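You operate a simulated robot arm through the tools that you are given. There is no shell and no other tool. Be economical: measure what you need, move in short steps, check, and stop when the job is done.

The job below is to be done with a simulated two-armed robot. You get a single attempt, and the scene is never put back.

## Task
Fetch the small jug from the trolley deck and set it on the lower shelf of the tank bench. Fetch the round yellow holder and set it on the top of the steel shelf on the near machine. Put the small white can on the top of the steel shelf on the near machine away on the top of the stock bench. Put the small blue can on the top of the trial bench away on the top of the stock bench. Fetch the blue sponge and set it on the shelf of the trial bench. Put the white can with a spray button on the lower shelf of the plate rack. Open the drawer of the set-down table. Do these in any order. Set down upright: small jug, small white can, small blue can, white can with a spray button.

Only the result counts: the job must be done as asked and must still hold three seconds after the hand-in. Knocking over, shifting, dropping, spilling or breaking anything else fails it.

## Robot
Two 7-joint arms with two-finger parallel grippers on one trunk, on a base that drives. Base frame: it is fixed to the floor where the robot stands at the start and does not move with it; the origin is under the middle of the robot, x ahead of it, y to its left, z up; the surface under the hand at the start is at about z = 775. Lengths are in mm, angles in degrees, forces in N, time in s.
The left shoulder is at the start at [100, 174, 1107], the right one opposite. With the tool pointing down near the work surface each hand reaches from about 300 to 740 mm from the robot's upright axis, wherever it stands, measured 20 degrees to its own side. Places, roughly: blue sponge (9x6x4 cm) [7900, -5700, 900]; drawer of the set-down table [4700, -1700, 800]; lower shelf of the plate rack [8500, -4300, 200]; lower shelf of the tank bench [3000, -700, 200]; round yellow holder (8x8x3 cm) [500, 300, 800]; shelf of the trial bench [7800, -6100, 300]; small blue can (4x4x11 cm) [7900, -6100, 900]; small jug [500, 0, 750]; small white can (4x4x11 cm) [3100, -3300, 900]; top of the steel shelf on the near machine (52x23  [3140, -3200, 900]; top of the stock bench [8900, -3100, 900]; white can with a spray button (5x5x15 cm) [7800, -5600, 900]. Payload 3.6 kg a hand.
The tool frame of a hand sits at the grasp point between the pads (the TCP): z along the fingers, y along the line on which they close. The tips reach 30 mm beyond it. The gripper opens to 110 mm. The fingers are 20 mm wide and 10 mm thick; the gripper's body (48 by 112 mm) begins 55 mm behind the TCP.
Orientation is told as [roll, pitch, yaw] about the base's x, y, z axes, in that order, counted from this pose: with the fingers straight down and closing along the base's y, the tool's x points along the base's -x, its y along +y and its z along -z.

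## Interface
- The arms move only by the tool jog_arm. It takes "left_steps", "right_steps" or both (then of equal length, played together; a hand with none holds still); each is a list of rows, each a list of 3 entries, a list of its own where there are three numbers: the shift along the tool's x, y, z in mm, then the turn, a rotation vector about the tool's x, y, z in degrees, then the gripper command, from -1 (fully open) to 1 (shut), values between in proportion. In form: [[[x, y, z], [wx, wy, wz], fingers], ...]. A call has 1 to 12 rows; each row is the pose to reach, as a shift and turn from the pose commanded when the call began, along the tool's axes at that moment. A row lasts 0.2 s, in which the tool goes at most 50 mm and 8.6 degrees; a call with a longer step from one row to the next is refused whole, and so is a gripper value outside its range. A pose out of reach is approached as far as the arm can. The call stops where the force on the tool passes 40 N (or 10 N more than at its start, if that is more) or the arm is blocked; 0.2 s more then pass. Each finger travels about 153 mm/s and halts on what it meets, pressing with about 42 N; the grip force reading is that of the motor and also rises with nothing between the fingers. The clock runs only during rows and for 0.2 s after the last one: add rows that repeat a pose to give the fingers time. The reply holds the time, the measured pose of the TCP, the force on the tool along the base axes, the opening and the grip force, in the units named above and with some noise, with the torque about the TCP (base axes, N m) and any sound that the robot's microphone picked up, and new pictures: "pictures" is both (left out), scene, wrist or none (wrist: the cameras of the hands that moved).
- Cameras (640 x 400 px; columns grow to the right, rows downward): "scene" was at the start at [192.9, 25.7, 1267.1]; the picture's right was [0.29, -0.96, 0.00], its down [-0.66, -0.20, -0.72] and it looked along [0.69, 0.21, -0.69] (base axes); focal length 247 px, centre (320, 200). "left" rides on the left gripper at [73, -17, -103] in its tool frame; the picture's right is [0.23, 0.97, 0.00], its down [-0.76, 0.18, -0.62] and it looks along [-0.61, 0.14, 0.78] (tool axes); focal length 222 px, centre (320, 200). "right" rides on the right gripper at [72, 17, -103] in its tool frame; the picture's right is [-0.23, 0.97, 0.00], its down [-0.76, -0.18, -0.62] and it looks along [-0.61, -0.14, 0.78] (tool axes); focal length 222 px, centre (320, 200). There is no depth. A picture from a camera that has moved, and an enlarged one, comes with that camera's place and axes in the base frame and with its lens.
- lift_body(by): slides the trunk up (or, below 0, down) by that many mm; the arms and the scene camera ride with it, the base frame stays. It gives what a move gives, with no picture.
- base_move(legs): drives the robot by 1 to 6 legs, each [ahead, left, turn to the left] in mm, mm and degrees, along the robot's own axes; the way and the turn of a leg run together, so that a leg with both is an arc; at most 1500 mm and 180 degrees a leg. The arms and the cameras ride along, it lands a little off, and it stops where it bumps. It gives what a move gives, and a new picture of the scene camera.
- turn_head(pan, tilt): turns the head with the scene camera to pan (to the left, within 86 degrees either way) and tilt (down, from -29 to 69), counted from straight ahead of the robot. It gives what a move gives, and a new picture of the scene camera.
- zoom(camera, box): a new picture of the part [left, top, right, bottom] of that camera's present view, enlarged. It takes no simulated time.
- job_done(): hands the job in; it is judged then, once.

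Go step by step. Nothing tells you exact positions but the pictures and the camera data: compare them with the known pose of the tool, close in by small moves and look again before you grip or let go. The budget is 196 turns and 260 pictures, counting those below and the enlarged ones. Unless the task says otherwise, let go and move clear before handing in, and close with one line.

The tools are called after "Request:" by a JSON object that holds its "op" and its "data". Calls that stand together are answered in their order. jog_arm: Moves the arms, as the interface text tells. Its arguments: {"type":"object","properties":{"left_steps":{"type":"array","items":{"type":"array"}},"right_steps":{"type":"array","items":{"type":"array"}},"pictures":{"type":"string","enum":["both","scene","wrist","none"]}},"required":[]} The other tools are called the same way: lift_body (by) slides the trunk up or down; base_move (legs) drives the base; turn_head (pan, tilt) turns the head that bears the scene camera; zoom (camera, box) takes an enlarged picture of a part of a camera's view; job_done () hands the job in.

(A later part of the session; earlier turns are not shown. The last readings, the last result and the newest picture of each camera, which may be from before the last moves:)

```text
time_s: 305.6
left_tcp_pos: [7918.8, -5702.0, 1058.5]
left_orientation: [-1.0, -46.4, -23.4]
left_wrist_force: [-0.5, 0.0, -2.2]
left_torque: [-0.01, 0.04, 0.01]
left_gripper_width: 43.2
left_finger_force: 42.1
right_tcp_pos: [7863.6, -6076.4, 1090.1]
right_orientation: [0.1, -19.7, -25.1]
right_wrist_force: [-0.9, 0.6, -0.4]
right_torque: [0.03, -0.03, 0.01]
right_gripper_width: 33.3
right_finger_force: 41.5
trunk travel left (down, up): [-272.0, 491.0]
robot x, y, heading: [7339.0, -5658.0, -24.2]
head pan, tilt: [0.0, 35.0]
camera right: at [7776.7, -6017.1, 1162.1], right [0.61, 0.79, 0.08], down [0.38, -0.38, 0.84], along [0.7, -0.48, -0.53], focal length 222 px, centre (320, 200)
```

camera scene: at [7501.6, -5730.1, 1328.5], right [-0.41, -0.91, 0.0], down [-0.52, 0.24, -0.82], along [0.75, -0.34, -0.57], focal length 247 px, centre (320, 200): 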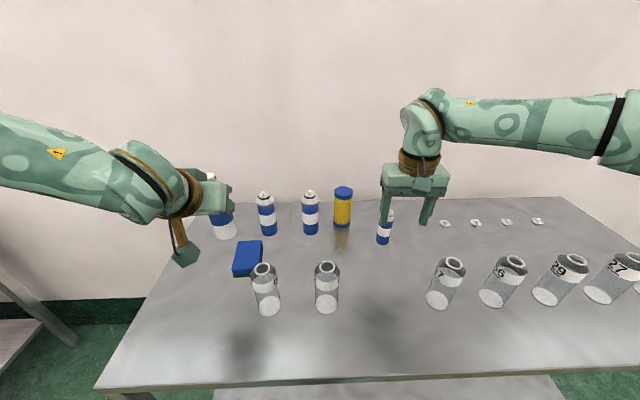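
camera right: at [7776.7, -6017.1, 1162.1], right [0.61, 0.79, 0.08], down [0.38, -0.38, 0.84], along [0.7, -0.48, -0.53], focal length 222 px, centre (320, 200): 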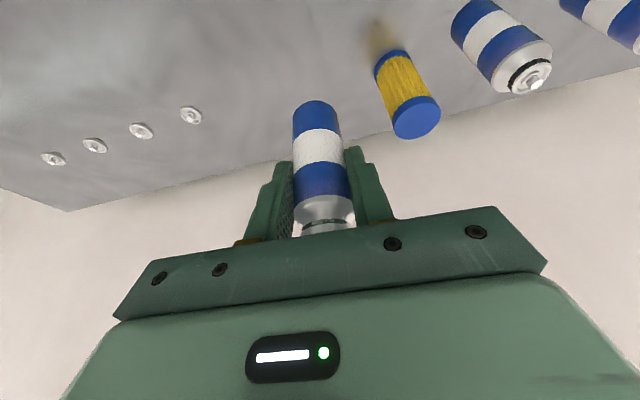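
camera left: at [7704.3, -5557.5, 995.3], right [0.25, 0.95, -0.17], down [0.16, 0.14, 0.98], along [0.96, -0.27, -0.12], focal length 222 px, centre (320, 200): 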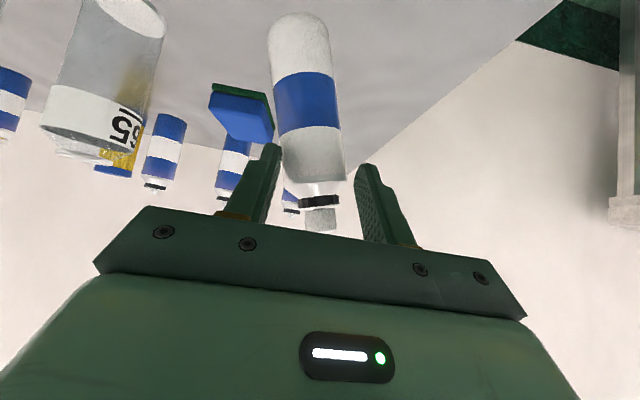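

Blue can held, its bottom 72 mm below the TCP. I'll back off and strafe left along the aisle to the stock bench.

Request:
{"op": "base_move", "data": {"legs": [[-460, 0, 0], [0, 1450, 0], [0, 1450, 0]]}}

Request:
{"op": "turn_head", "data": {"pan": -8, "tilt": 40}}

```text
time_s: 322.0
left_tcp_pos: [8728.1, -2890.1, 1057.3]
left_orientation: [-0.9, -46.5, -24.3]
left_wrist_force: [-0.5, -0.4, -2.0]
left_torque: [0.04, 0.05, -0.04]
left_gripper_width: 43.4
left_finger_force: 42.0
right_tcp_pos: [8666.9, -3264.0, 1089.4]
right_orientation: [0.1, -19.8, -26.1]
right_wrist_force: [0.2, 0.3, -0.1]
right_torque: [-0.01, 0.03, 0.01]
right_gripper_width: 33.5
right_finger_force: 42.3
trunk travel left (down, up): [-272.0, 491.0]
robot x, y, heading: [8146.4, -2833.6, -25.5]
head pan, tilt: [0.0, 35.0]
camera scene: at [8310.9, -2911.8, 1328.5], right [-0.43, -0.9, 0.0], down [-0.52, 0.25, -0.82], along [0.74, -0.35, -0.57], focal length 247 px, centre (320, 200)
```

scene: 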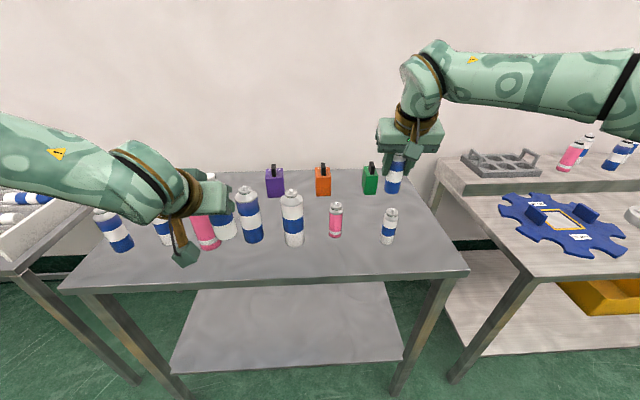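

```text
time_s: 322.7
left_tcp_pos: [8727.0, -2890.6, 1058.6]
left_orientation: [-1.0, -46.4, -24.3]
left_wrist_force: [0.2, 0.8, -0.8]
left_torque: [0.01, 0.01, 0.0]
left_gripper_width: 43.4
left_finger_force: 41.8
right_tcp_pos: [8666.7, -3263.5, 1088.8]
right_orientation: [0.1, -19.8, -25.9]
right_wrist_force: [-0.2, 0.3, 0.0]
right_torque: [-0.02, 0.02, -0.03]
right_gripper_width: 33.1
right_finger_force: 41.7
trunk travel left (down, up): [-272.0, 491.0]
robot x, y, heading: [8146.8, -2841.1, -25.5]
head pan, tilt: [-8.0, 40.0]
camera scene: at [8302.2, -2921.1, 1320.9], right [-0.55, -0.84, 0.0], down [-0.54, 0.35, -0.77], along [0.64, -0.42, -0.64], focal length 247 px, centre (320, 200)
```

scene: 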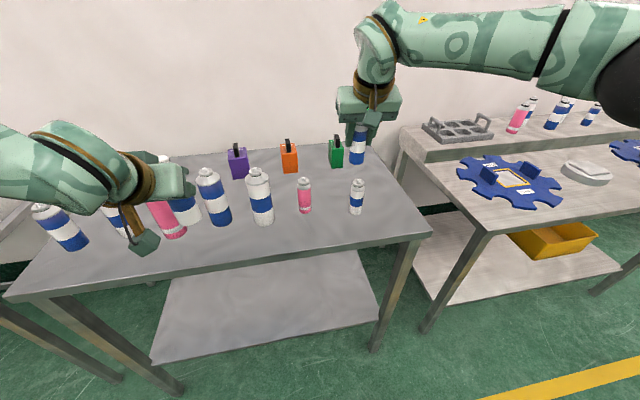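

I've arrived, and the blue can hangs right above the white one, clear by about 50 mm. I'll raise the left hand, pull the right back 40 mm, and strafe left so the free spot [8668, -3171] is within reach.

Request:
{"op": "jog_arm", "data": {"left_steps": [[[-25, 0, -25], [0, 0, 0], 1], [[-50, 0, -50], [0, 0, 0], 1]], "right_steps": [[[19, 0, -12], [0, 0, 0], 1], [[37, 0, -24], [0, 0, 0], 1]], "pictures": "none"}}

Request:
{"op": "base_move", "data": {"legs": [[0, 130, 0]]}}

```text
time_s: 323.3
left_tcp_pos: [8728.0, -2890.1, 1129.8]
left_orientation: [-0.9, -46.5, -24.4]
left_wrist_force: [-0.4, -0.6, -2.2]
left_torque: [0.05, 0.04, 0.01]
left_gripper_width: 43.4
left_finger_force: 42.0
right_tcp_pos: [8626.8, -3244.8, 1100.1]
right_orientation: [0.1, -19.8, -26.1]
right_wrist_force: [-0.4, 0.1, -1.0]
right_torque: [-0.01, -0.02, 0.01]
right_gripper_width: 33.3
right_finger_force: 42.2
trunk travel left (down, up): [-272.0, 491.0]
robot x, y, heading: [8151.1, -2836.7, -25.3]
head pan, tilt: [-8.0, 40.0]
```

```text
time_s: 324.6
left_tcp_pos: [8782.8, -2771.8, 1129.1]
left_orientation: [-1.1, -46.4, -24.1]
left_wrist_force: [-0.1, 0.0, -1.3]
left_torque: [0.04, 0.03, -0.01]
left_gripper_width: 43.5
left_finger_force: 41.9
right_tcp_pos: [8683.9, -3127.4, 1099.9]
right_orientation: [0.0, -19.8, -26.0]
right_wrist_force: [-0.7, 0.1, -1.1]
right_torque: [-0.04, 0.01, 0.02]
right_gripper_width: 33.3
right_finger_force: 41.9
trunk travel left (down, up): [-272.0, 491.0]
robot x, y, heading: [8202.3, -2720.4, -25.5]
head pan, tilt: [-8.0, 40.0]
camera scene: at [8358.1, -2802.9, 1320.9], right [-0.55, -0.84, 0.0], down [-0.54, 0.35, -0.77], along [0.64, -0.42, -0.64], focal length 247 px, centre (320, 200)
```

scene: 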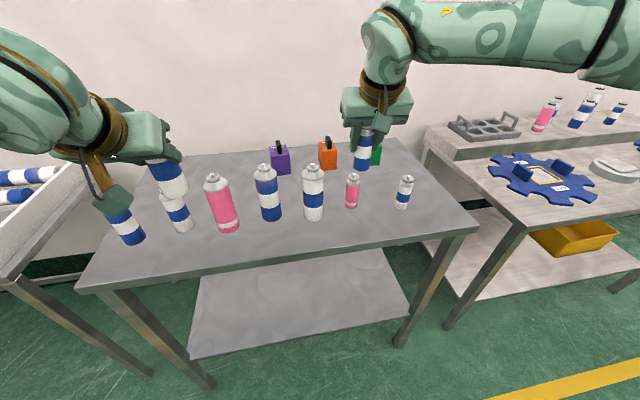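

The spot [8668, -3165] is 80-110 mm from its neighbours. Moving the right hand over it and lowering.

Request:
{"op": "jog_arm", "data": {"right_steps": [[[-2, -41, 1], [0, 0, 0], 1], [[12, -41, 40], [0, 0, 0], 1], [[27, -41, 80], [0, 0, 0], 1], [[41, -41, 120], [0, 0, 0], 1], [[49, -41, 141], [0, 0, 0], 1]], "pictures": "both"}}

```text
time_s: 325.8
left_tcp_pos: [8783.0, -2774.3, 1129.2]
left_orientation: [-0.9, -46.5, -24.3]
left_wrist_force: [-0.2, 0.0, -1.2]
left_torque: [-0.01, 0.02, -0.02]
left_gripper_width: 43.6
left_finger_force: 41.7
right_tcp_pos: [8666.2, -3165.6, 951.1]
right_orientation: [0.1, -19.9, -26.2]
right_wrist_force: [0.8, 0.6, -0.3]
right_torque: [0.0, -0.01, -0.02]
right_gripper_width: 33.3
right_finger_force: 42.2
trunk travel left (down, up): [-272.0, 491.0]
robot x, y, heading: [8205.1, -2720.9, -25.2]
head pan, tilt: [-8.0, 40.0]
camera scene: at [8357.4, -2804.6, 1320.9], right [-0.55, -0.84, 0.0], down [-0.54, 0.35, -0.77], along [0.64, -0.42, -0.64], focal length 247 px, centre (320, 200)
camera right: at [8581.1, -3106.2, 1021.8], right [0.62, 0.78, 0.08], down [0.38, -0.38, 0.84], along [0.69, -0.49, -0.53], focal length 222 px, centre (320, 200)
```

scene: 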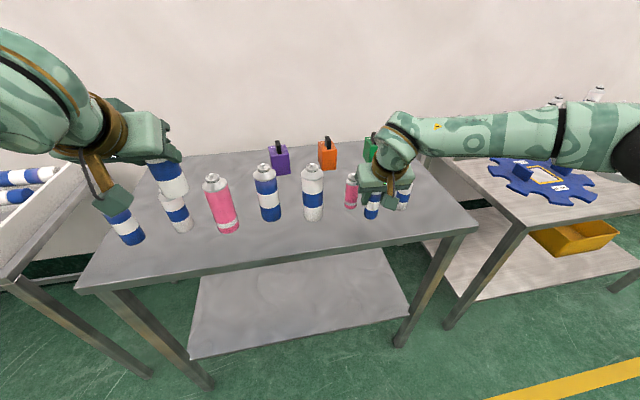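
right: 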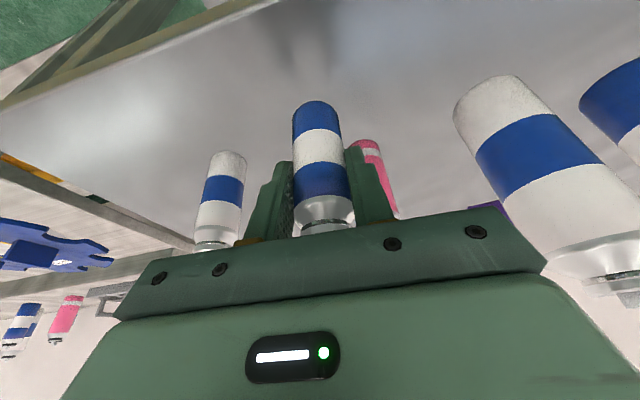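

Clear on both sides. Lowering to contact.

Request:
{"op": "jog_arm", "data": {"right_steps": [[[4, 0, 11], [0, 0, 0], 1], [[5.5, 0, 15], [0, 0, 0], 1], [[7, 0, 19], [0, 0, 0], 1], [[8.2, 0, 22.5], [0, 0, 0], 1], [[9.5, 0, 26], [0, 0, 0], 1], [[11, 0, 30], [0, 0, 0], 1]], "pictures": "none"}}

```text
time_s: 327.1
left_tcp_pos: [8781.0, -2771.5, 1131.9]
left_orientation: [-1.0, -46.7, -24.3]
left_wrist_force: [-0.1, 0.2, -2.0]
left_torque: [-0.01, 0.07, -0.03]
left_gripper_width: 43.4
left_finger_force: 41.8
right_tcp_pos: [8666.4, -3164.5, 921.1]
right_orientation: [0.3, -20.3, -26.0]
right_wrist_force: [-0.8, -5.6, 34.4]
right_torque: [-0.35, -0.24, -0.06]
right_gripper_width: 33.6
right_finger_force: 41.8
trunk travel left (down, up): [-272.0, 491.0]
robot x, y, heading: [8202.5, -2718.4, -25.4]
head pan, tilt: [-8.0, 40.0]
```

Contact is firm at 921. I'll ease off a few mm, open partly, and withdraw upward.

Request:
{"op": "jog_arm", "data": {"right_steps": [[[-1.5, 0, -4], [0, 0, 0], 1], [[-1.5, 0, -4], [0, 0, 0], 0.1], [[-1.5, 0, -4], [0, 0, 0], -0.25], [[-1.5, 0, -4], [0, 0, 0], -0.25], [[-14, 0, -38], [0, 0, 0], -0.25], [[-29, 0, -80], [0, 0, 0], -0.25], [[-44, 0, -120], [0, 0, 0], -0.25], [[-58, 0, -160], [0, 0, 0], -0.25]], "pictures": "both"}}

```text
time_s: 328.9
left_tcp_pos: [8782.7, -2772.7, 1129.5]
left_orientation: [-1.1, -46.5, -24.3]
left_wrist_force: [-0.5, 0.9, -1.5]
left_torque: [0.01, 0.03, 0.0]
left_gripper_width: 43.6
left_finger_force: 42.1
right_tcp_pos: [8667.0, -3167.0, 1089.2]
right_orientation: [0.1, -19.7, -26.0]
right_wrist_force: [0.0, 0.7, -0.3]
right_torque: [-0.02, 0.02, 0.01]
right_gripper_width: 68.6
right_finger_force: 0.0
trunk travel left (down, up): [-272.0, 491.0]
robot x, y, heading: [8200.9, -2718.9, -25.4]
head pan, tilt: [-8.0, 40.0]
camera scene: at [8357.1, -2803.7, 1321.0], right [-0.55, -0.84, 0.0], down [-0.54, 0.35, -0.77], along [0.64, -0.42, -0.64], focal length 247 px, centre (320, 200)
camera right: at [8581.4, -3105.2, 1160.6], right [0.62, 0.78, 0.08], down [0.38, -0.38, 0.84], along [0.69, -0.49, -0.53], focal length 222 px, centre (320, 200)
```

scene: 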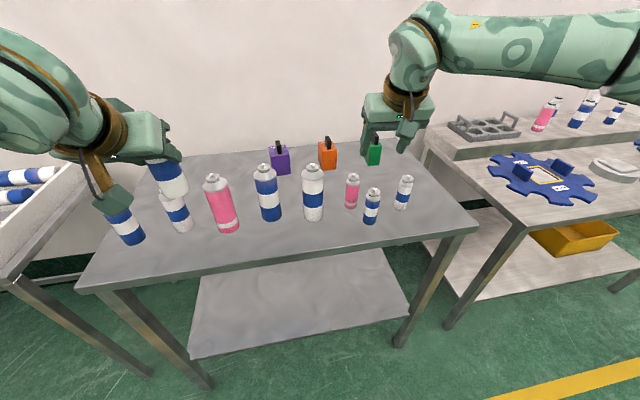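
right: 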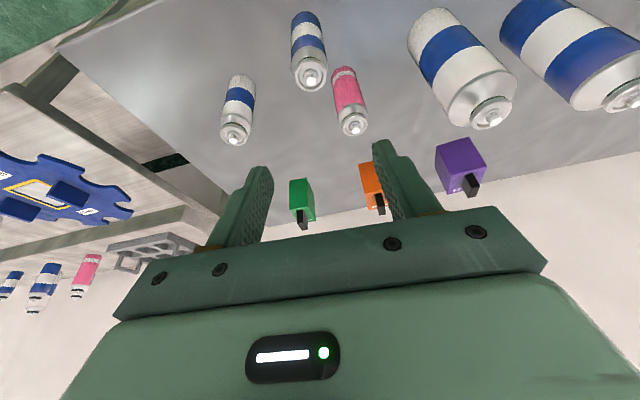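

Blue can placed. Next the spray can goes on the plate rack's lower shelf, so I'll back off and move in front of the rack's left half.

Request:
{"op": "base_move", "data": {"legs": [[-350, 0, 0], [0, -600, 0], [0, 0, 1.2], [100, -500, 0]]}}

Request:
{"op": "turn_head", "data": {"pan": 0, "tilt": 35}}

```text
time_s: 337.1
left_tcp_pos: [8101.7, -3647.7, 1130.2]
left_orientation: [-0.9, -46.4, -22.8]
left_wrist_force: [-0.1, 0.5, -1.4]
left_torque: [0.02, 0.04, -0.01]
left_gripper_width: 43.3
left_finger_force: 42.0
right_tcp_pos: [7997.3, -4043.2, 1087.7]
right_orientation: [0.1, -19.8, -24.5]
right_wrist_force: [-0.6, 0.6, -0.1]
right_torque: [0.01, 0.0, -0.01]
right_gripper_width: 68.9
right_finger_force: 0.0
trunk travel left (down, up): [-272.0, 491.0]
robot x, y, heading: [7524.0, -3608.4, -23.5]
head pan, tilt: [-8.0, 40.0]
camera scene: at [7677.1, -3690.0, 1320.9], right [-0.53, -0.85, 0.0], down [-0.55, 0.34, -0.77], along [0.65, -0.4, -0.64], focal length 247 px, centre (320, 200)
```

scene: 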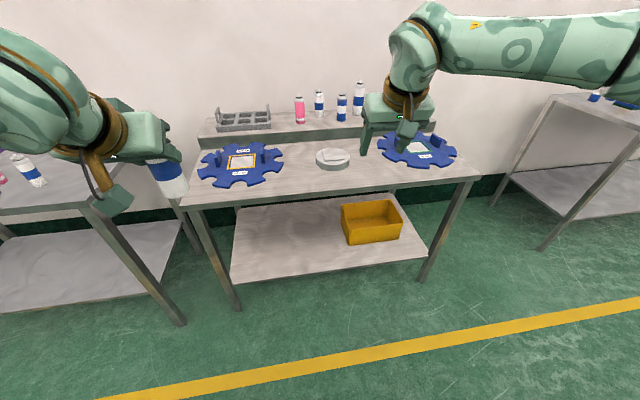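

```text
time_s: 337.8
left_tcp_pos: [8100.5, -3646.3, 1129.1]
left_orientation: [-1.0, -46.4, -22.7]
left_wrist_force: [-0.1, -0.3, -1.7]
left_torque: [0.01, 0.02, -0.01]
left_gripper_width: 43.1
left_finger_force: 41.8
right_tcp_pos: [7997.5, -4043.6, 1087.9]
right_orientation: [0.1, -19.8, -24.4]
right_wrist_force: [0.1, 1.3, -0.8]
right_torque: [-0.05, -0.05, -0.01]
right_gripper_width: 68.9
right_finger_force: 0.2
trunk travel left (down, up): [-272.0, 491.0]
robot x, y, heading: [7520.4, -3610.7, -23.8]
head pan, tilt: [0.0, 35.0]
camera scene: at [7685.6, -3679.9, 1328.5], right [-0.4, -0.91, 0.0], down [-0.53, 0.23, -0.82], along [0.75, -0.33, -0.57], focal length 247 px, centre (320, 200)
```

scene: 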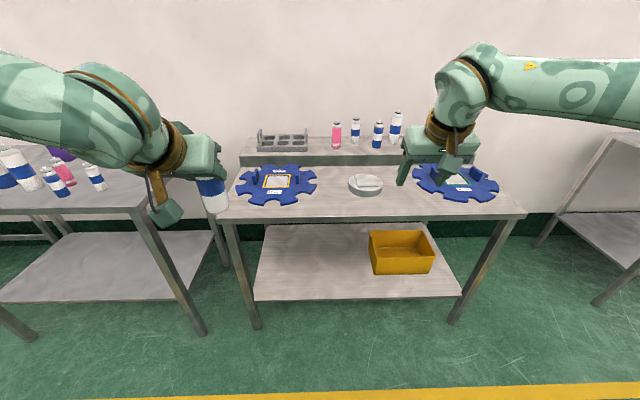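

Rack shelf edge runs [8484, -3682] to [8087, -4635] at z ≈ 215, with the left half free; I'll aim for [8465, -3997]. Here in the open I'll retract the right hand, lower the trunk, and extend the left hand low and forward.

Request:
{"op": "jog_arm", "data": {"right_steps": [[[38, 0, -14], [0, 5, 0], -0.25], [[75, 0, -28], [0, 10, 0], -0.25], [[112, 0, -41], [0, 15, 0], -0.25], [[150, 0, -55], [0, 20, 0], -0.25]], "pictures": "none"}}

Request:
{"op": "lift_body", "data": {"by": -272}}

Request:
{"op": "jog_arm", "data": {"left_steps": [[[-27, -20, 28], [0, 0, 0], 1], [[-54, -40, 56], [0, 0, 0], 1], [[-80, -60, 84], [0, 0, 0], 1], [[-107, -80, 112], [0, 0, 0], 1], [[-75, -80, 143], [0, 0, 0], 1], [[-42, -80, 174], [0, 0, 0], 1], [[-10, -80, 205], [0, 0, 0], 1], [[23, -80, 236], [0, 0, 0], 1], [[55, -80, 267], [0, 0, 0], 1], [[88, -80, 298], [0, 0, 0], 1], [[120, -80, 329], [0, 0, 0], 1], [[153, -80, 360], [0, 0, 0], 1]], "pictures": "wrist"}}

```text
time_s: 338.8
left_tcp_pos: [8099.8, -3646.6, 1129.9]
left_orientation: [-1.0, -46.5, -22.8]
left_wrist_force: [0.6, 0.2, -1.3]
left_torque: [0.0, 0.07, 0.0]
left_gripper_width: 43.5
left_finger_force: 41.9
right_tcp_pos: [7849.7, -3975.7, 1088.5]
right_orientation: [0.1, 0.2, -24.4]
right_wrist_force: [-0.4, 0.1, -0.7]
right_torque: [-0.01, -0.03, 0.0]
right_gripper_width: 68.8
right_finger_force: 0.1
trunk travel left (down, up): [-272.0, 491.0]
robot x, y, heading: [7520.2, -3608.7, -23.9]
head pan, tilt: [0.0, 35.0]
```

```text
time_s: 341.6
left_tcp_pos: [8107.3, -3650.5, 849.3]
left_orientation: [-0.9, -45.1, -22.8]
left_wrist_force: [-0.9, 0.0, -1.9]
left_torque: [0.02, 0.03, 0.01]
left_gripper_width: 43.4
left_finger_force: 42.0
right_tcp_pos: [7851.1, -3976.8, 816.4]
right_orientation: [0.1, 0.2, -24.5]
right_wrist_force: [-0.1, 0.6, 0.9]
right_torque: [-0.02, -0.01, 0.01]
right_gripper_width: 69.1
right_finger_force: 0.0
trunk travel left (down, up): [0.0, 763.0]
robot x, y, heading: [7519.2, -3613.2, -23.6]
head pan, tilt: [0.0, 35.0]
```

```text
time_s: 344.2
left_tcp_pos: [8213.1, -3732.5, 523.6]
left_orientation: [-1.1, -45.0, -22.7]
left_wrist_force: [0.6, -0.4, -1.5]
left_torque: [-0.02, 0.03, -0.01]
left_gripper_width: 43.4
left_finger_force: 41.4
left hand out of reach, approached as far as the arm can: row 9, 10, 11, 12
right_tcp_pos: [7852.6, -3977.4, 816.5]
right_orientation: [0.1, 0.3, -24.4]
right_wrist_force: [-0.8, 0.2, 0.1]
right_torque: [0.03, 0.0, -0.04]
right_gripper_width: 68.8
right_finger_force: 0.1
trunk travel left (down, up): [0.0, 763.0]
robot x, y, heading: [7523.4, -3609.3, -23.7]
head pan, tilt: [0.0, 35.0]
camera left: at [8091.8, -3697.0, 544.5], right [0.24, 0.96, -0.17], down [0.16, 0.14, 0.98], along [0.96, -0.26, -0.12], focal length 222 px, centre (320, 200)
```

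left: 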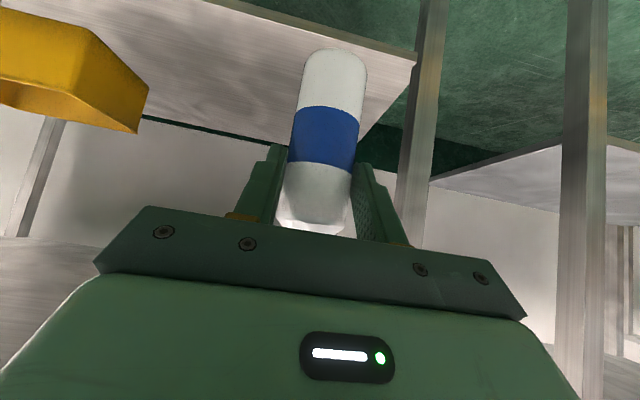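

The limit again. The right hand managed this with the hand yawed 20° outward, so I'll mirror that: yaw left 20° and continue down.

Request:
{"op": "jog_arm", "data": {"left_steps": [[[0, 10, 0], [-4.7, 0, -4.7], 1], [[0, 20, 0], [-9.4, 0, -9.4], 1], [[0, 25, 0], [-14.1, 0, -14.1], 1], [[25, 25, 25], [-14.1, 0, -14.1], 1], [[50, 25, 50], [-14.1, 0, -14.1], 1], [[75, 25, 75], [-14.1, 0, -14.1], 1], [[100, 25, 100], [-14.1, 0, -14.1], 1], [[122, 25, 122], [-14.1, 0, -14.1], 1]], "pictures": "wrist"}}

```text
time_s: 346.0
left_tcp_pos: [8227.5, -3628.2, 459.3]
left_orientation: [-1.0, -44.8, -2.8]
left_wrist_force: [0.7, -0.3, -2.3]
left_torque: [0.02, 0.03, 0.03]
left_gripper_width: 43.3
left_finger_force: 41.5
left hand out of reach, approached as far as the arm can: row 1, 2, 3, 4, 5, 6, 7, 8
right_tcp_pos: [7852.5, -3974.6, 817.1]
right_orientation: [0.1, 0.3, -24.4]
right_wrist_force: [-1.2, 0.6, 0.4]
right_torque: [-0.04, 0.01, 0.01]
right_gripper_width: 69.0
right_finger_force: 0.0
trunk travel left (down, up): [0.0, 763.0]
robot x, y, heading: [7519.8, -3606.0, -23.7]
head pan, tilt: [0.0, 35.0]
camera left: at [8101.4, -3636.4, 481.4], right [-0.1, 0.98, -0.17], down [0.11, 0.18, 0.98], along [0.99, 0.08, -0.13], focal length 222 px, centre (320, 200)
```

left: 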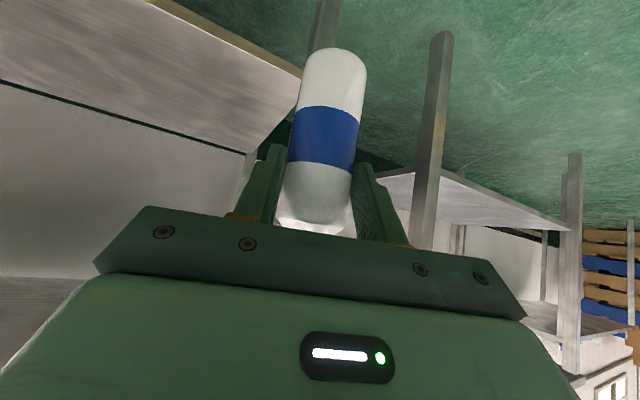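

The arm drifted outward as it descended. I'll lift slightly, bring the hand inward to about 100 mm left of centre as the right hand had, and then try down.

Request:
{"op": "jog_arm", "data": {"left_steps": [[[-20, -20, -20], [0, 0, 0], 1], [[-35, -55, -40], [0, 0, 0], 1], [[-33, -95, -45], [0, 0, 0], 1], [[-31, -135, -50], [0, 0, 0], 1], [[-30, -169, -55], [0, 0, 0], 1], [[-5, -169, -30], [0, 0, 0], 1], [[20, -169, -5], [0, 0, 0], 1], [[45, -169, 20], [0, 0, 0], 1], [[70, -169, 45], [0, 0, 0], 1], [[95, -169, 70], [0, 0, 0], 1]], "pictures": "none"}}

```text
time_s: 348.2
left_tcp_pos: [8209.7, -3656.9, 490.5]
left_orientation: [-0.9, -44.8, -2.9]
left_wrist_force: [-0.5, 0.6, -2.0]
left_torque: [0.02, 0.01, -0.01]
left_gripper_width: 43.2
left_finger_force: 41.6
left hand out of reach, approached as far as the arm can: row 3, 4, 5, 6, 7, 8, 9, 10
right_tcp_pos: [7852.4, -3976.0, 816.9]
right_orientation: [0.1, 0.4, -24.4]
right_wrist_force: [0.2, -0.9, -0.6]
right_torque: [0.01, 0.01, 0.0]
right_gripper_width: 68.8
right_finger_force: 0.0
trunk travel left (down, up): [0.0, 763.0]
robot x, y, heading: [7518.5, -3609.6, -23.9]
head pan, tilt: [0.0, 35.0]
```

It resists going inward, so I'll try the opposite: let the hand go outward while descending.

Request:
{"op": "jog_arm", "data": {"left_steps": [[[18, 30, 18], [0, 0, 0], 1], [[36, 60, 36], [0, 0, 0], 1], [[54, 85, 54], [0, 0, 0], 1], [[72, 105, 72], [0, 0, 0], 1], [[90, 120, 90], [0, 0, 0], 1], [[108, 135, 108], [0, 0, 0], 1], [[122, 150, 122], [0, 0, 0], 1]], "pictures": "wrist"}}

```text
time_s: 349.8
left_tcp_pos: [8228.9, -3511.7, 406.7]
left_orientation: [-0.9, -44.8, -2.9]
left_wrist_force: [0.0, -0.9, -1.6]
left_torque: [0.03, 0.03, -0.01]
left_gripper_width: 43.3
left_finger_force: 42.2
left hand out of reach, approached as far as the arm can: row 3, 4, 5, 6, 7
right_tcp_pos: [7850.8, -3976.3, 816.0]
right_orientation: [0.1, 0.2, -24.4]
right_wrist_force: [0.3, -0.1, 0.4]
right_torque: [-0.02, -0.01, -0.01]
right_gripper_width: 68.9
right_finger_force: 0.0
trunk travel left (down, up): [0.0, 763.0]
robot x, y, heading: [7519.7, -3609.2, -23.8]
head pan, tilt: [0.0, 35.0]
camera left: at [8103.8, -3520.1, 428.0], right [-0.1, 0.98, -0.17], down [0.11, 0.18, 0.98], along [0.99, 0.08, -0.13], focal length 222 px, centre (320, 200)
```

left: 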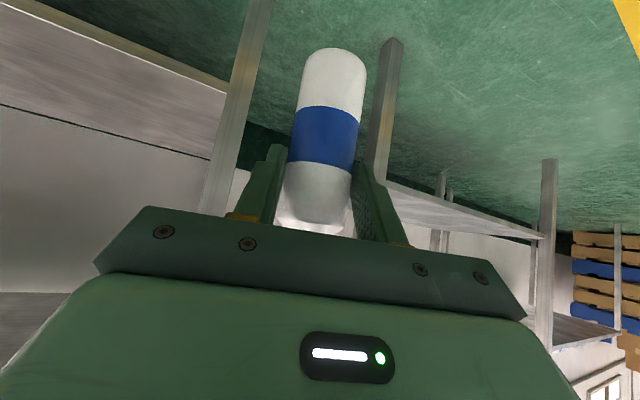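

Descending works better outward, now at z 407. I'll try reaching forward and down from here.

Request:
{"op": "jog_arm", "data": {"left_steps": [[[-28, 0, 28], [0, 0, 0], 1], [[-56, 0, 56], [0, 0, 0], 1], [[-77, 0, 77], [0, 0, 0], 1], [[-52, 0, 102], [0, 0, 0], 1], [[-27, 0, 127], [0, 0, 0], 1], [[-10, 0, 144], [0, 0, 0], 1]], "pictures": "none"}}

```text
time_s: 351.2
left_tcp_pos: [8314.5, -3501.3, 406.5]
left_orientation: [-0.9, -44.8, -2.9]
left_wrist_force: [0.5, -0.4, -0.6]
left_torque: [-0.01, 0.07, 0.01]
left_gripper_width: 43.5
left_finger_force: 41.5
left hand out of reach, approached as far as the arm can: row 3, 4, 5, 6
right_tcp_pos: [7851.2, -3975.8, 816.3]
right_orientation: [0.1, 0.3, -24.4]
right_wrist_force: [-0.5, 0.1, 0.3]
right_torque: [-0.01, -0.01, -0.01]
right_gripper_width: 68.9
right_finger_force: 0.0
trunk travel left (down, up): [0.0, 763.0]
robot x, y, heading: [7517.6, -3609.8, -23.8]
head pan, tilt: [0.0, 35.0]
```

The left arm seems to be in a different elbow posture. Let me look at it.

Request:
{"op": "turn_head", "data": {"pan": 25, "tilt": 50}}

```text
time_s: 352.1
left_tcp_pos: [8315.3, -3500.5, 406.5]
left_orientation: [-0.9, -44.9, -2.9]
left_wrist_force: [0.4, -0.5, -2.0]
left_torque: [0.02, 0.03, 0.0]
left_gripper_width: 43.3
left_finger_force: 42.1
right_tcp_pos: [7851.2, -3975.3, 816.9]
right_orientation: [0.2, 0.3, -24.4]
right_wrist_force: [0.4, 0.0, -0.1]
right_torque: [-0.02, 0.0, -0.02]
right_gripper_width: 68.8
right_finger_force: 0.1
trunk travel left (down, up): [0.0, 763.0]
robot x, y, heading: [7520.3, -3609.2, -23.9]
head pan, tilt: [25.0, 50.0]
camera scene: at [7826.8, -3706.7, 1017.8], right [0.02, -1.0, 0.0], down [-0.77, -0.02, -0.64], along [0.64, 0.01, -0.77], focal length 247 px, centre (320, 200)
```

scene: 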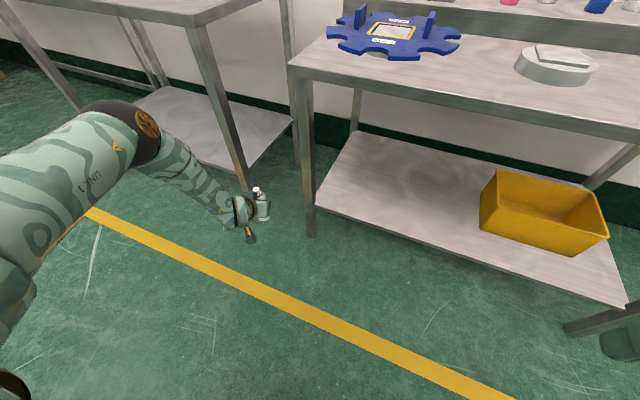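

The left elbow is swung far out. I'll bring the hand back up and inward first, to reset its posture, keeping the outward yaw.

Request:
{"op": "jog_arm", "data": {"left_steps": [[[-35, 0, -35], [0, 0, 0], 1], [[-70, 0, -70], [0, 0, 0], 1], [[-105, 0, -105], [0, 0, 0], 1], [[-140, 0, -140], [0, 0, 0], 1], [[-141, -33, -174], [0, 0, 0], 1], [[-143, -65, -208], [0, 0, 0], 1], [[-144, -98, -242], [0, 0, 0], 1], [[-145, -131, -276], [0, 0, 0], 1], [[-146, -164, -310], [0, 0, 0], 1], [[-148, -196, -345], [0, 0, 0], 1], [[-149, -229, -379], [0, 0, 0], 1], [[-150, -262, -413], [0, 0, 0], 1]], "pictures": "none"}}

```text
time_s: 354.7
left_tcp_pos: [8123.1, -3713.3, 810.1]
left_orientation: [-1.0, -44.9, -2.8]
left_wrist_force: [0.6, 0.1, -2.0]
left_torque: [-0.01, 0.06, -0.01]
left_gripper_width: 43.3
left_finger_force: 42.4
left hand out of reach, approached as far as the arm can: row 12
right_tcp_pos: [7851.5, -3975.7, 817.6]
right_orientation: [0.1, 0.1, -24.5]
right_wrist_force: [-0.3, -0.2, -0.3]
right_torque: [0.02, 0.02, -0.01]
right_gripper_width: 69.0
right_finger_force: 0.0
trunk travel left (down, up): [0.0, 763.0]
robot x, y, heading: [7522.6, -3608.7, -23.6]
head pan, tilt: [25.0, 50.0]
```

Back at about (593, 145, 810) in the robot frame. Now I'll descend from here, with some forward motion.

Request:
{"op": "jog_arm", "data": {"left_steps": [[[-10, 3, 40], [0, 0, 0], 1], [[-18, 6, 75], [0, 0, 0], 1], [[-25, 9, 110], [0, 0, 0], 1], [[0, 12, 138], [0, 0, 0], 1], [[27, 15, 167], [0, 0, 0], 1], [[54, 18, 196], [0, 0, 0], 1], [[81, 21, 225], [0, 0, 0], 1], [[108, 24, 254], [0, 0, 0], 1], [[135, 27, 283], [0, 0, 0], 1], [[162, 30, 312], [0, 0, 0], 1], [[189, 33, 341], [0, 0, 0], 1], [[216, 36, 370], [0, 0, 0], 1]], "pictures": "none"}}

```text
time_s: 357.3
left_tcp_pos: [8233.6, -3634.6, 465.2]
left_orientation: [-0.8, -44.8, -2.9]
left_wrist_force: [-0.7, -0.3, -1.5]
left_torque: [-0.01, 0.02, 0.02]
left_gripper_width: 43.4
left_finger_force: 41.8
left hand out of reach, approached as far as the arm can: row 9, 10, 11, 12
right_tcp_pos: [7852.1, -3976.1, 816.4]
right_orientation: [0.1, 0.2, -24.5]
right_wrist_force: [-0.5, 0.2, 0.5]
right_torque: [-0.03, -0.01, 0.0]
right_gripper_width: 68.4
right_finger_force: 0.1
trunk travel left (down, up): [0.0, 763.0]
robot x, y, heading: [7518.3, -3607.0, -23.8]
head pan, tilt: [25.0, 50.0]
```

The two arms may not be mirrored but alike, in which case the left would want the hand yawed to the right as the right arm had. I'll rotate the yaw to -20° relative and try down again.

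Request:
{"op": "jog_arm", "data": {"left_steps": [[[-10, 0, -10], [5.8, 0, 5.8], 1], [[-20, 0, -20], [11.6, 0, 11.6], 1], [[-30, 0, -30], [17.4, 0, 17.4], 1], [[-35, 0, -35], [23.2, 0, 23.2], 1], [[-35, 0, -35], [29, 0, 29], 1], [[-17, 0, -17], [29, 0, 29], 1], [[3, 0, 3], [29, 0, 29], 1], [[23, 0, 23], [29, 0, 29], 1], [[43, 0, 43], [29, 0, 29], 1], [[63, 0, 63], [29, 0, 29], 1], [[83, 0, 83], [29, 0, 29], 1]], "pictures": "none"}}

```text
time_s: 359.7
left_tcp_pos: [8227.6, -3617.1, 408.1]
left_orientation: [-1.0, -45.3, -43.9]
left_wrist_force: [-0.2, 0.6, -1.5]
left_torque: [0.01, 0.02, 0.01]
left_gripper_width: 43.6
left_finger_force: 42.3
left hand out of reach, approached as far as the arm can: row 9, 10, 11
right_tcp_pos: [7851.8, -3977.4, 817.1]
right_orientation: [0.1, 0.2, -24.4]
right_wrist_force: [-0.4, -0.4, 0.1]
right_torque: [0.0, 0.03, -0.02]
right_gripper_width: 68.9
right_finger_force: 0.0
trunk travel left (down, up): [0.0, 763.0]
robot x, y, heading: [7521.8, -3608.1, -23.7]
head pan, tilt: [25.0, 50.0]
```

Better: z 408 now. As with the right hand, I'll go forward and then down.

Request:
{"op": "jog_arm", "data": {"left_steps": [[[-28, 0, 28], [0, 0, 0], 1], [[-56, 0, 56], [0, 0, 0], 1], [[-78, 0, 78], [0, 0, 0], 1], [[-60, 0, 96], [0, 0, 0], 1], [[-42, 0, 114], [0, 0, 0], 1], [[-27, 0, 129], [0, 0, 0], 1]], "pictures": "wrist"}}

```text
time_s: 361.1
left_tcp_pos: [8280.1, -3651.9, 431.5]
left_orientation: [-0.8, -45.2, -43.9]
left_wrist_force: [0.0, 0.3, -1.6]
left_torque: [0.06, 0.03, -0.03]
left_gripper_width: 43.5
left_finger_force: 41.7
left hand out of reach, approached as far as the arm can: row 1, 2, 3, 4, 5, 6
right_tcp_pos: [7850.4, -3975.4, 817.3]
right_orientation: [0.1, 0.3, -24.3]
right_wrist_force: [-0.2, 0.0, 0.6]
right_torque: [-0.04, 0.01, -0.01]
right_gripper_width: 68.7
right_finger_force: 0.0
trunk travel left (down, up): [0.0, 763.0]
robot x, y, heading: [7521.6, -3607.9, -23.7]
head pan, tilt: [25.0, 50.0]
camera left: at [8179.4, -3575.3, 451.8], right [0.57, 0.81, -0.17], down [0.2, 0.07, 0.98], along [0.8, -0.59, -0.12], focal length 222 px, centre (320, 200)
```

left: 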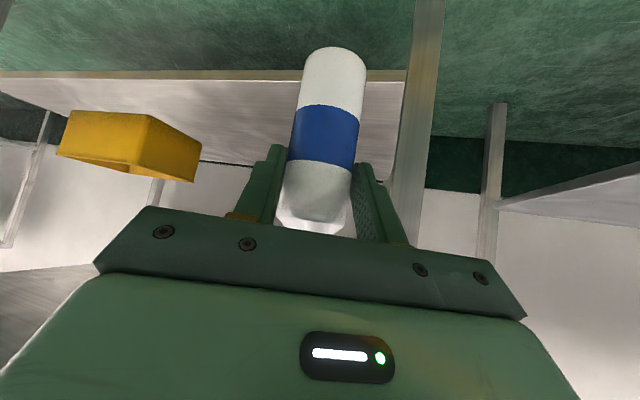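

The left arm can't get that low, but the right one could. So I'll set the can down on the rack top's free front strip near [8245, -4020] and take it with the right hand. First I'll raise up again.

Request:
{"op": "lift_body", "data": {"by": 272}}

Request:
{"op": "jog_arm", "data": {"left_steps": [[[-14, 0, -40], [-4.7, 0, -4.7], 1], [[-28, 0, -80], [-9.4, 0, -9.4], 1], [[-42, 0, -120], [-14.1, 0, -14.1], 1], [[-56, 0, -160], [-14.1, 0, -14.1], 1], [[-70, 0, -200], [-14.1, 0, -14.1], 1], [[-84, 0, -240], [-14.1, 0, -14.1], 1], [[-98, 0, -282], [-14.1, 0, -14.1], 1], [[-113, 0, -325], [-14.1, 0, -14.1], 1]], "pictures": "none"}}

Request:
{"op": "base_move", "data": {"legs": [[0, -285, 0], [170, 0, 0]]}}

Request:
{"op": "turn_head", "data": {"pan": 0, "tilt": 45}}

```text
time_s: 363.9
left_tcp_pos: [8285.6, -3653.9, 922.3]
left_orientation: [15.7, -64.2, -57.6]
left_wrist_force: [-0.6, -0.1, -1.8]
left_torque: [0.01, 0.03, 0.02]
left_gripper_width: 43.4
left_finger_force: 42.1
right_tcp_pos: [7852.3, -3976.6, 1088.5]
right_orientation: [0.2, 0.3, -24.4]
right_wrist_force: [-0.2, 0.0, 0.3]
right_torque: [0.03, -0.02, -0.01]
right_gripper_width: 68.7
right_finger_force: 0.2
trunk travel left (down, up): [-272.0, 491.0]
robot x, y, heading: [7520.1, -3609.3, -23.9]
head pan, tilt: [25.0, 50.0]
```

```text
time_s: 365.7
left_tcp_pos: [8085.0, -3503.4, 1161.3]
left_orientation: [-0.7, -66.1, -24.1]
left_wrist_force: [-0.7, -0.4, -1.8]
left_torque: [0.01, 0.05, -0.02]
left_gripper_width: 43.3
left_finger_force: 42.0
right_tcp_pos: [7850.5, -3975.8, 1089.6]
right_orientation: [0.1, 0.2, -24.4]
right_wrist_force: [0.7, 0.0, 0.9]
right_torque: [-0.02, -0.02, 0.02]
right_gripper_width: 68.9
right_finger_force: 0.0
trunk travel left (down, up): [-272.0, 491.0]
robot x, y, heading: [7521.6, -3612.0, -23.9]
head pan, tilt: [25.0, 50.0]
```

```text
time_s: 368.7
left_tcp_pos: [8127.8, -3832.5, 1160.4]
left_orientation: [-0.9, -66.1, -23.9]
left_wrist_force: [0.4, -0.4, -2.2]
left_torque: [0.04, 0.02, 0.01]
left_gripper_width: 43.7
left_finger_force: 41.8
right_tcp_pos: [7895.8, -4305.7, 1088.3]
right_orientation: [0.1, 0.3, -24.4]
right_wrist_force: [0.4, 0.5, 0.3]
right_torque: [0.01, 0.02, -0.03]
right_gripper_width: 68.7
right_finger_force: 0.1
trunk travel left (down, up): [-272.0, 491.0]
robot x, y, heading: [7560.9, -3937.2, -23.7]
head pan, tilt: [25.0, 50.0]
camera scene: at [7725.5, -3971.8, 1306.6], right [0.02, -1.0, 0.0], down [-0.77, -0.02, -0.64], along [0.64, 0.02, -0.77], focal length 247 px, centre (320, 200)
```

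scene: 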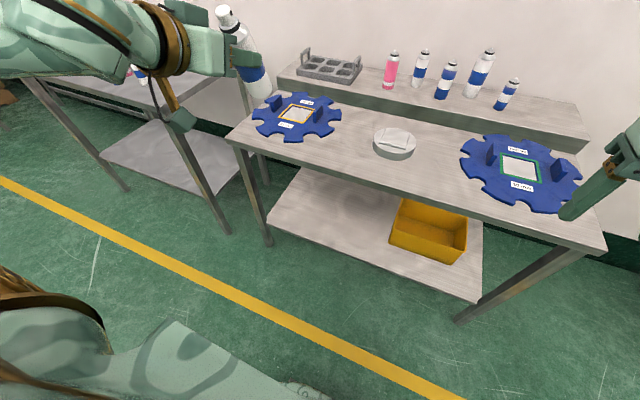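

```text
time_s: 369.6
left_tcp_pos: [8127.0, -3831.4, 1161.0]
left_orientation: [-0.9, -66.2, -23.9]
left_wrist_force: [0.4, 0.3, -1.3]
left_torque: [0.04, 0.04, -0.02]
left_gripper_width: 43.4
left_finger_force: 41.9
right_tcp_pos: [7894.3, -4303.7, 1088.1]
right_orientation: [0.1, 0.2, -24.3]
right_wrist_force: [0.0, -0.3, -0.4]
right_torque: [-0.03, -0.01, 0.0]
right_gripper_width: 68.9
right_finger_force: 0.0
trunk travel left (down, up): [-272.0, 491.0]
robot x, y, heading: [7565.4, -3937.3, -23.8]
head pan, tilt: [0.0, 45.0]
camera scene: at [7721.8, -4005.6, 1313.6], right [-0.4, -0.92, 0.0], down [-0.65, 0.28, -0.71], along [0.65, -0.28, -0.71], focal length 247 px, centre (320, 200)
```

scene: 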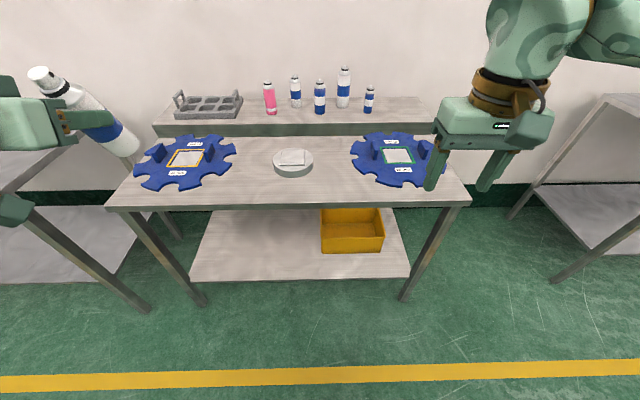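

The lift tilted the left hand to -66°, so I'll turn it back to -45.6° to make the can upright, bring it over, and shift the base toward the free strip.

Request:
{"op": "jog_arm", "data": {"left_steps": [[[-10, -25, 24], [0, 5, 0], 1], [[-22, -50, 48], [0, 10, 0], 1], [[-36, -75, 81], [0, 15, 0], 1], [[0, -100, 97], [0, 20.5, 0], 1], [[35, -124, 113], [0, 20.5, 0], 1], [[74, -124, 130], [0, 20.5, 0], 1]], "pictures": "none"}}

Request:
{"op": "base_move", "data": {"legs": [[0, -116, 0], [90, 0, 0]]}}

Request:
{"op": "zoom", "data": {"camera": "left", "box": [0, 0, 640, 400]}}

```text
time_s: 371.0
left_tcp_pos: [8156.7, -3983.3, 1039.4]
left_orientation: [-0.6, -45.7, -24.3]
left_wrist_force: [-0.1, -0.3, -2.1]
left_torque: [0.01, 0.03, -0.01]
left_gripper_width: 43.6
left_finger_force: 41.7
right_tcp_pos: [7895.2, -4305.4, 1089.0]
right_orientation: [0.1, 0.3, -24.3]
right_wrist_force: [-1.0, 0.3, 0.8]
right_torque: [-0.01, 0.04, -0.02]
right_gripper_width: 68.8
right_finger_force: 0.1
trunk travel left (down, up): [-272.0, 491.0]
robot x, y, heading: [7563.1, -3938.5, -23.7]
head pan, tilt: [0.0, 45.0]
```

```text
time_s: 372.9
left_tcp_pos: [8194.4, -4125.4, 1040.7]
left_orientation: [-0.5, -45.6, -24.3]
left_wrist_force: [-0.1, -0.5, -2.0]
left_torque: [-0.04, 0.04, -0.02]
left_gripper_width: 43.5
left_finger_force: 42.3
right_tcp_pos: [7932.5, -4448.4, 1088.9]
right_orientation: [0.0, 0.3, -24.3]
right_wrist_force: [1.2, -0.2, -0.4]
right_torque: [0.01, 0.01, -0.01]
right_gripper_width: 68.7
right_finger_force: 0.1
trunk travel left (down, up): [-272.0, 491.0]
robot x, y, heading: [7600.3, -4077.6, -23.8]
head pan, tilt: [0.0, 45.0]
camera scene: at [7760.5, -4148.4, 1313.4], right [-0.4, -0.92, 0.0], down [-0.65, 0.28, -0.71], along [0.65, -0.28, -0.71], focal length 247 px, centre (320, 200)
```

scene: 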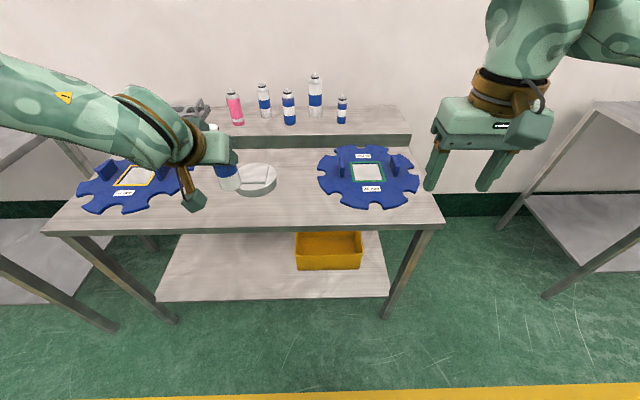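

```text
1.00 times, centred on (320, 200) of left (not enlarged: the box is as wide or as high as the picture)
camera zoom: at [8073.9, -4088.1, 1058.7], right [0.26, 0.95, -0.17], down [0.16, 0.13, 0.98], along [0.95, -0.28, -0.11], focal length 222 px, centre (320, 200)
```

zoom: 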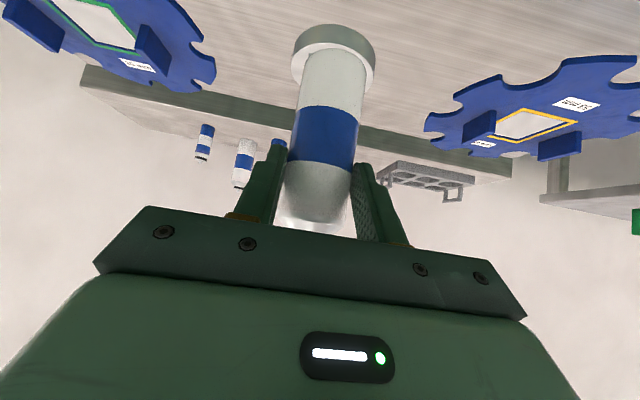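

The bowl is close, so I'll shift 60 mm left and 20 mm back for clearance, and lower toward the rack top.

Request:
{"op": "jog_arm", "data": {"left_steps": [[[7, 30, -7], [0, 0, 0], 1], [[14, 60, -14], [0, 0, 0], 1], [[39, 60, 11], [0, 0, 0], 1], [[64, 60, 36], [0, 0, 0], 1], [[71, 60, 43], [0, 0, 0], 1]], "pictures": "both"}}

```text
time_s: 374.1
left_tcp_pos: [8201.5, -4063.7, 959.6]
left_orientation: [-0.4, -45.7, -24.4]
left_wrist_force: [0.2, 0.9, -2.4]
left_torque: [-0.01, 0.04, 0.01]
left_gripper_width: 43.1
left_finger_force: 41.7
right_tcp_pos: [7931.1, -4447.4, 1089.6]
right_orientation: [0.1, 0.1, -24.3]
right_wrist_force: [-0.1, 0.7, 0.9]
right_torque: [0.02, -0.01, 0.0]
right_gripper_width: 68.9
right_finger_force: 0.1
trunk travel left (down, up): [-272.0, 491.0]
robot x, y, heading: [7602.0, -4082.1, -23.7]
head pan, tilt: [0.0, 45.0]
camera scene: at [7759.0, -4148.1, 1313.7], right [-0.4, -0.92, 0.0], down [-0.65, 0.28, -0.71], along [0.65, -0.28, -0.71], focal length 247 px, centre (320, 200)
camera left: at [8080.5, -4026.0, 977.9], right [0.26, 0.95, -0.17], down [0.15, 0.13, 0.98], along [0.95, -0.28, -0.11], focal length 222 px, centre (320, 200)
```

scene: 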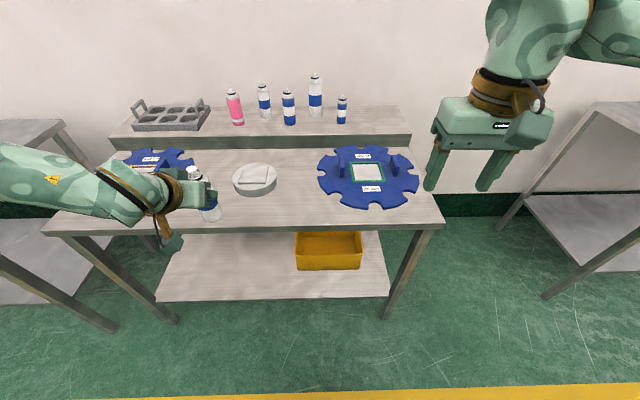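
left: 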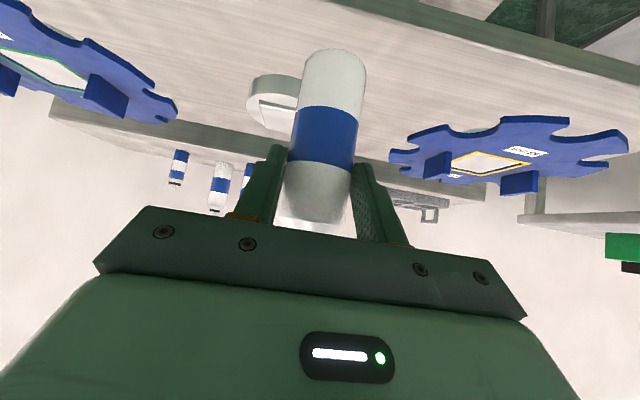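

The spot is clear. Lowering to contact.

Request:
{"op": "jog_arm", "data": {"left_steps": [[[4, 0, 4], [0, 0, 0], 1], [[7, 0, 7], [0, 0, 0], 1], [[10, 0, 10], [0, 0, 0], 1], [[13, 0, 13], [0, 0, 0], 1], [[16, 0, 16], [0, 0, 0], 1], [[19, 0, 19], [0, 0, 0], 1], [[22, 0, 22], [0, 0, 0], 1], [[25, 0, 25], [0, 0, 0], 1], [[28, 0, 28], [0, 0, 0], 1]], "pictures": "none"}}

```text
time_s: 376.1
left_tcp_pos: [8201.3, -4063.2, 919.4]
left_orientation: [-0.5, -45.7, -24.3]
left_wrist_force: [0.0, -0.4, -1.4]
left_torque: [0.02, 0.01, -0.02]
left_gripper_width: 43.2
left_finger_force: 41.9
right_tcp_pos: [7932.0, -4446.7, 1089.3]
right_orientation: [0.1, 0.2, -24.3]
right_wrist_force: [-0.1, 0.2, 0.6]
right_torque: [0.05, 0.01, 0.01]
right_gripper_width: 68.8
right_finger_force: 0.1
trunk travel left (down, up): [-272.0, 491.0]
robot x, y, heading: [7600.9, -4082.6, -23.8]
head pan, tilt: [0.0, 45.0]
```

No contact at 919, so the rack top is lower than assumed and my edge estimate is off. I'll check with the wrist camera from here.

Request:
{"op": "zoom", "data": {"camera": "left", "box": [0, 0, 640, 400]}}

Request:
{"op": "zoom", "data": {"camera": "scene", "box": [130, 120, 300, 250]}}

```text
1.00 times, centred on (320, 200) of left (not enlarged: the box is as wide or as high as the picture)
camera zoom: at [8081.1, -4026.1, 938.7], right [0.26, 0.95, -0.17], down [0.15, 0.13, 0.98], along [0.95, -0.28, -0.11], focal length 222 px, centre (320, 200)
```

zoom: 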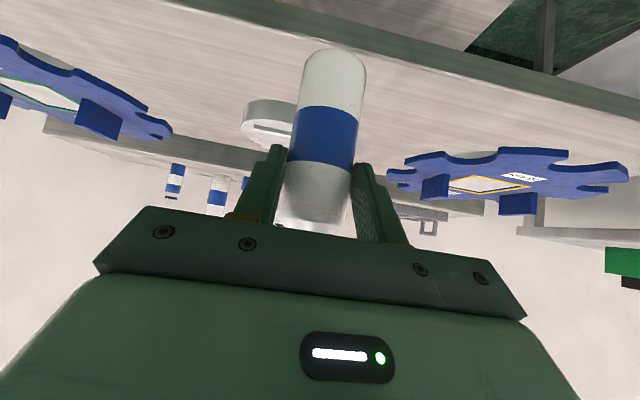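

```text
3.08 times, centred on (215, 185) of scene
camera zoom: at [7759.2, -4147.9, 1313.7], right [-0.4, -0.92, 0.0], down [-0.65, 0.28, -0.71], along [0.65, -0.28, -0.71], focal length 761 px, centre (643, 246)
```

zoom: 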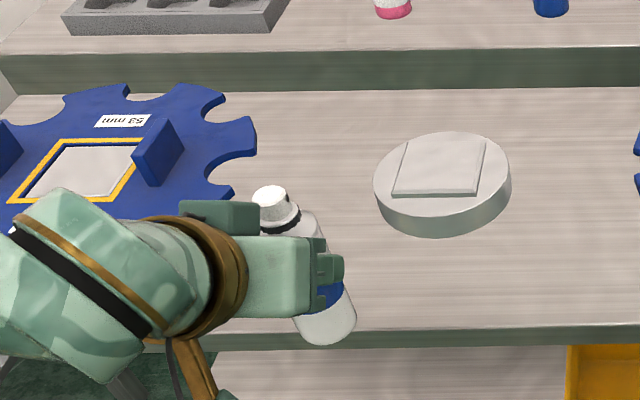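

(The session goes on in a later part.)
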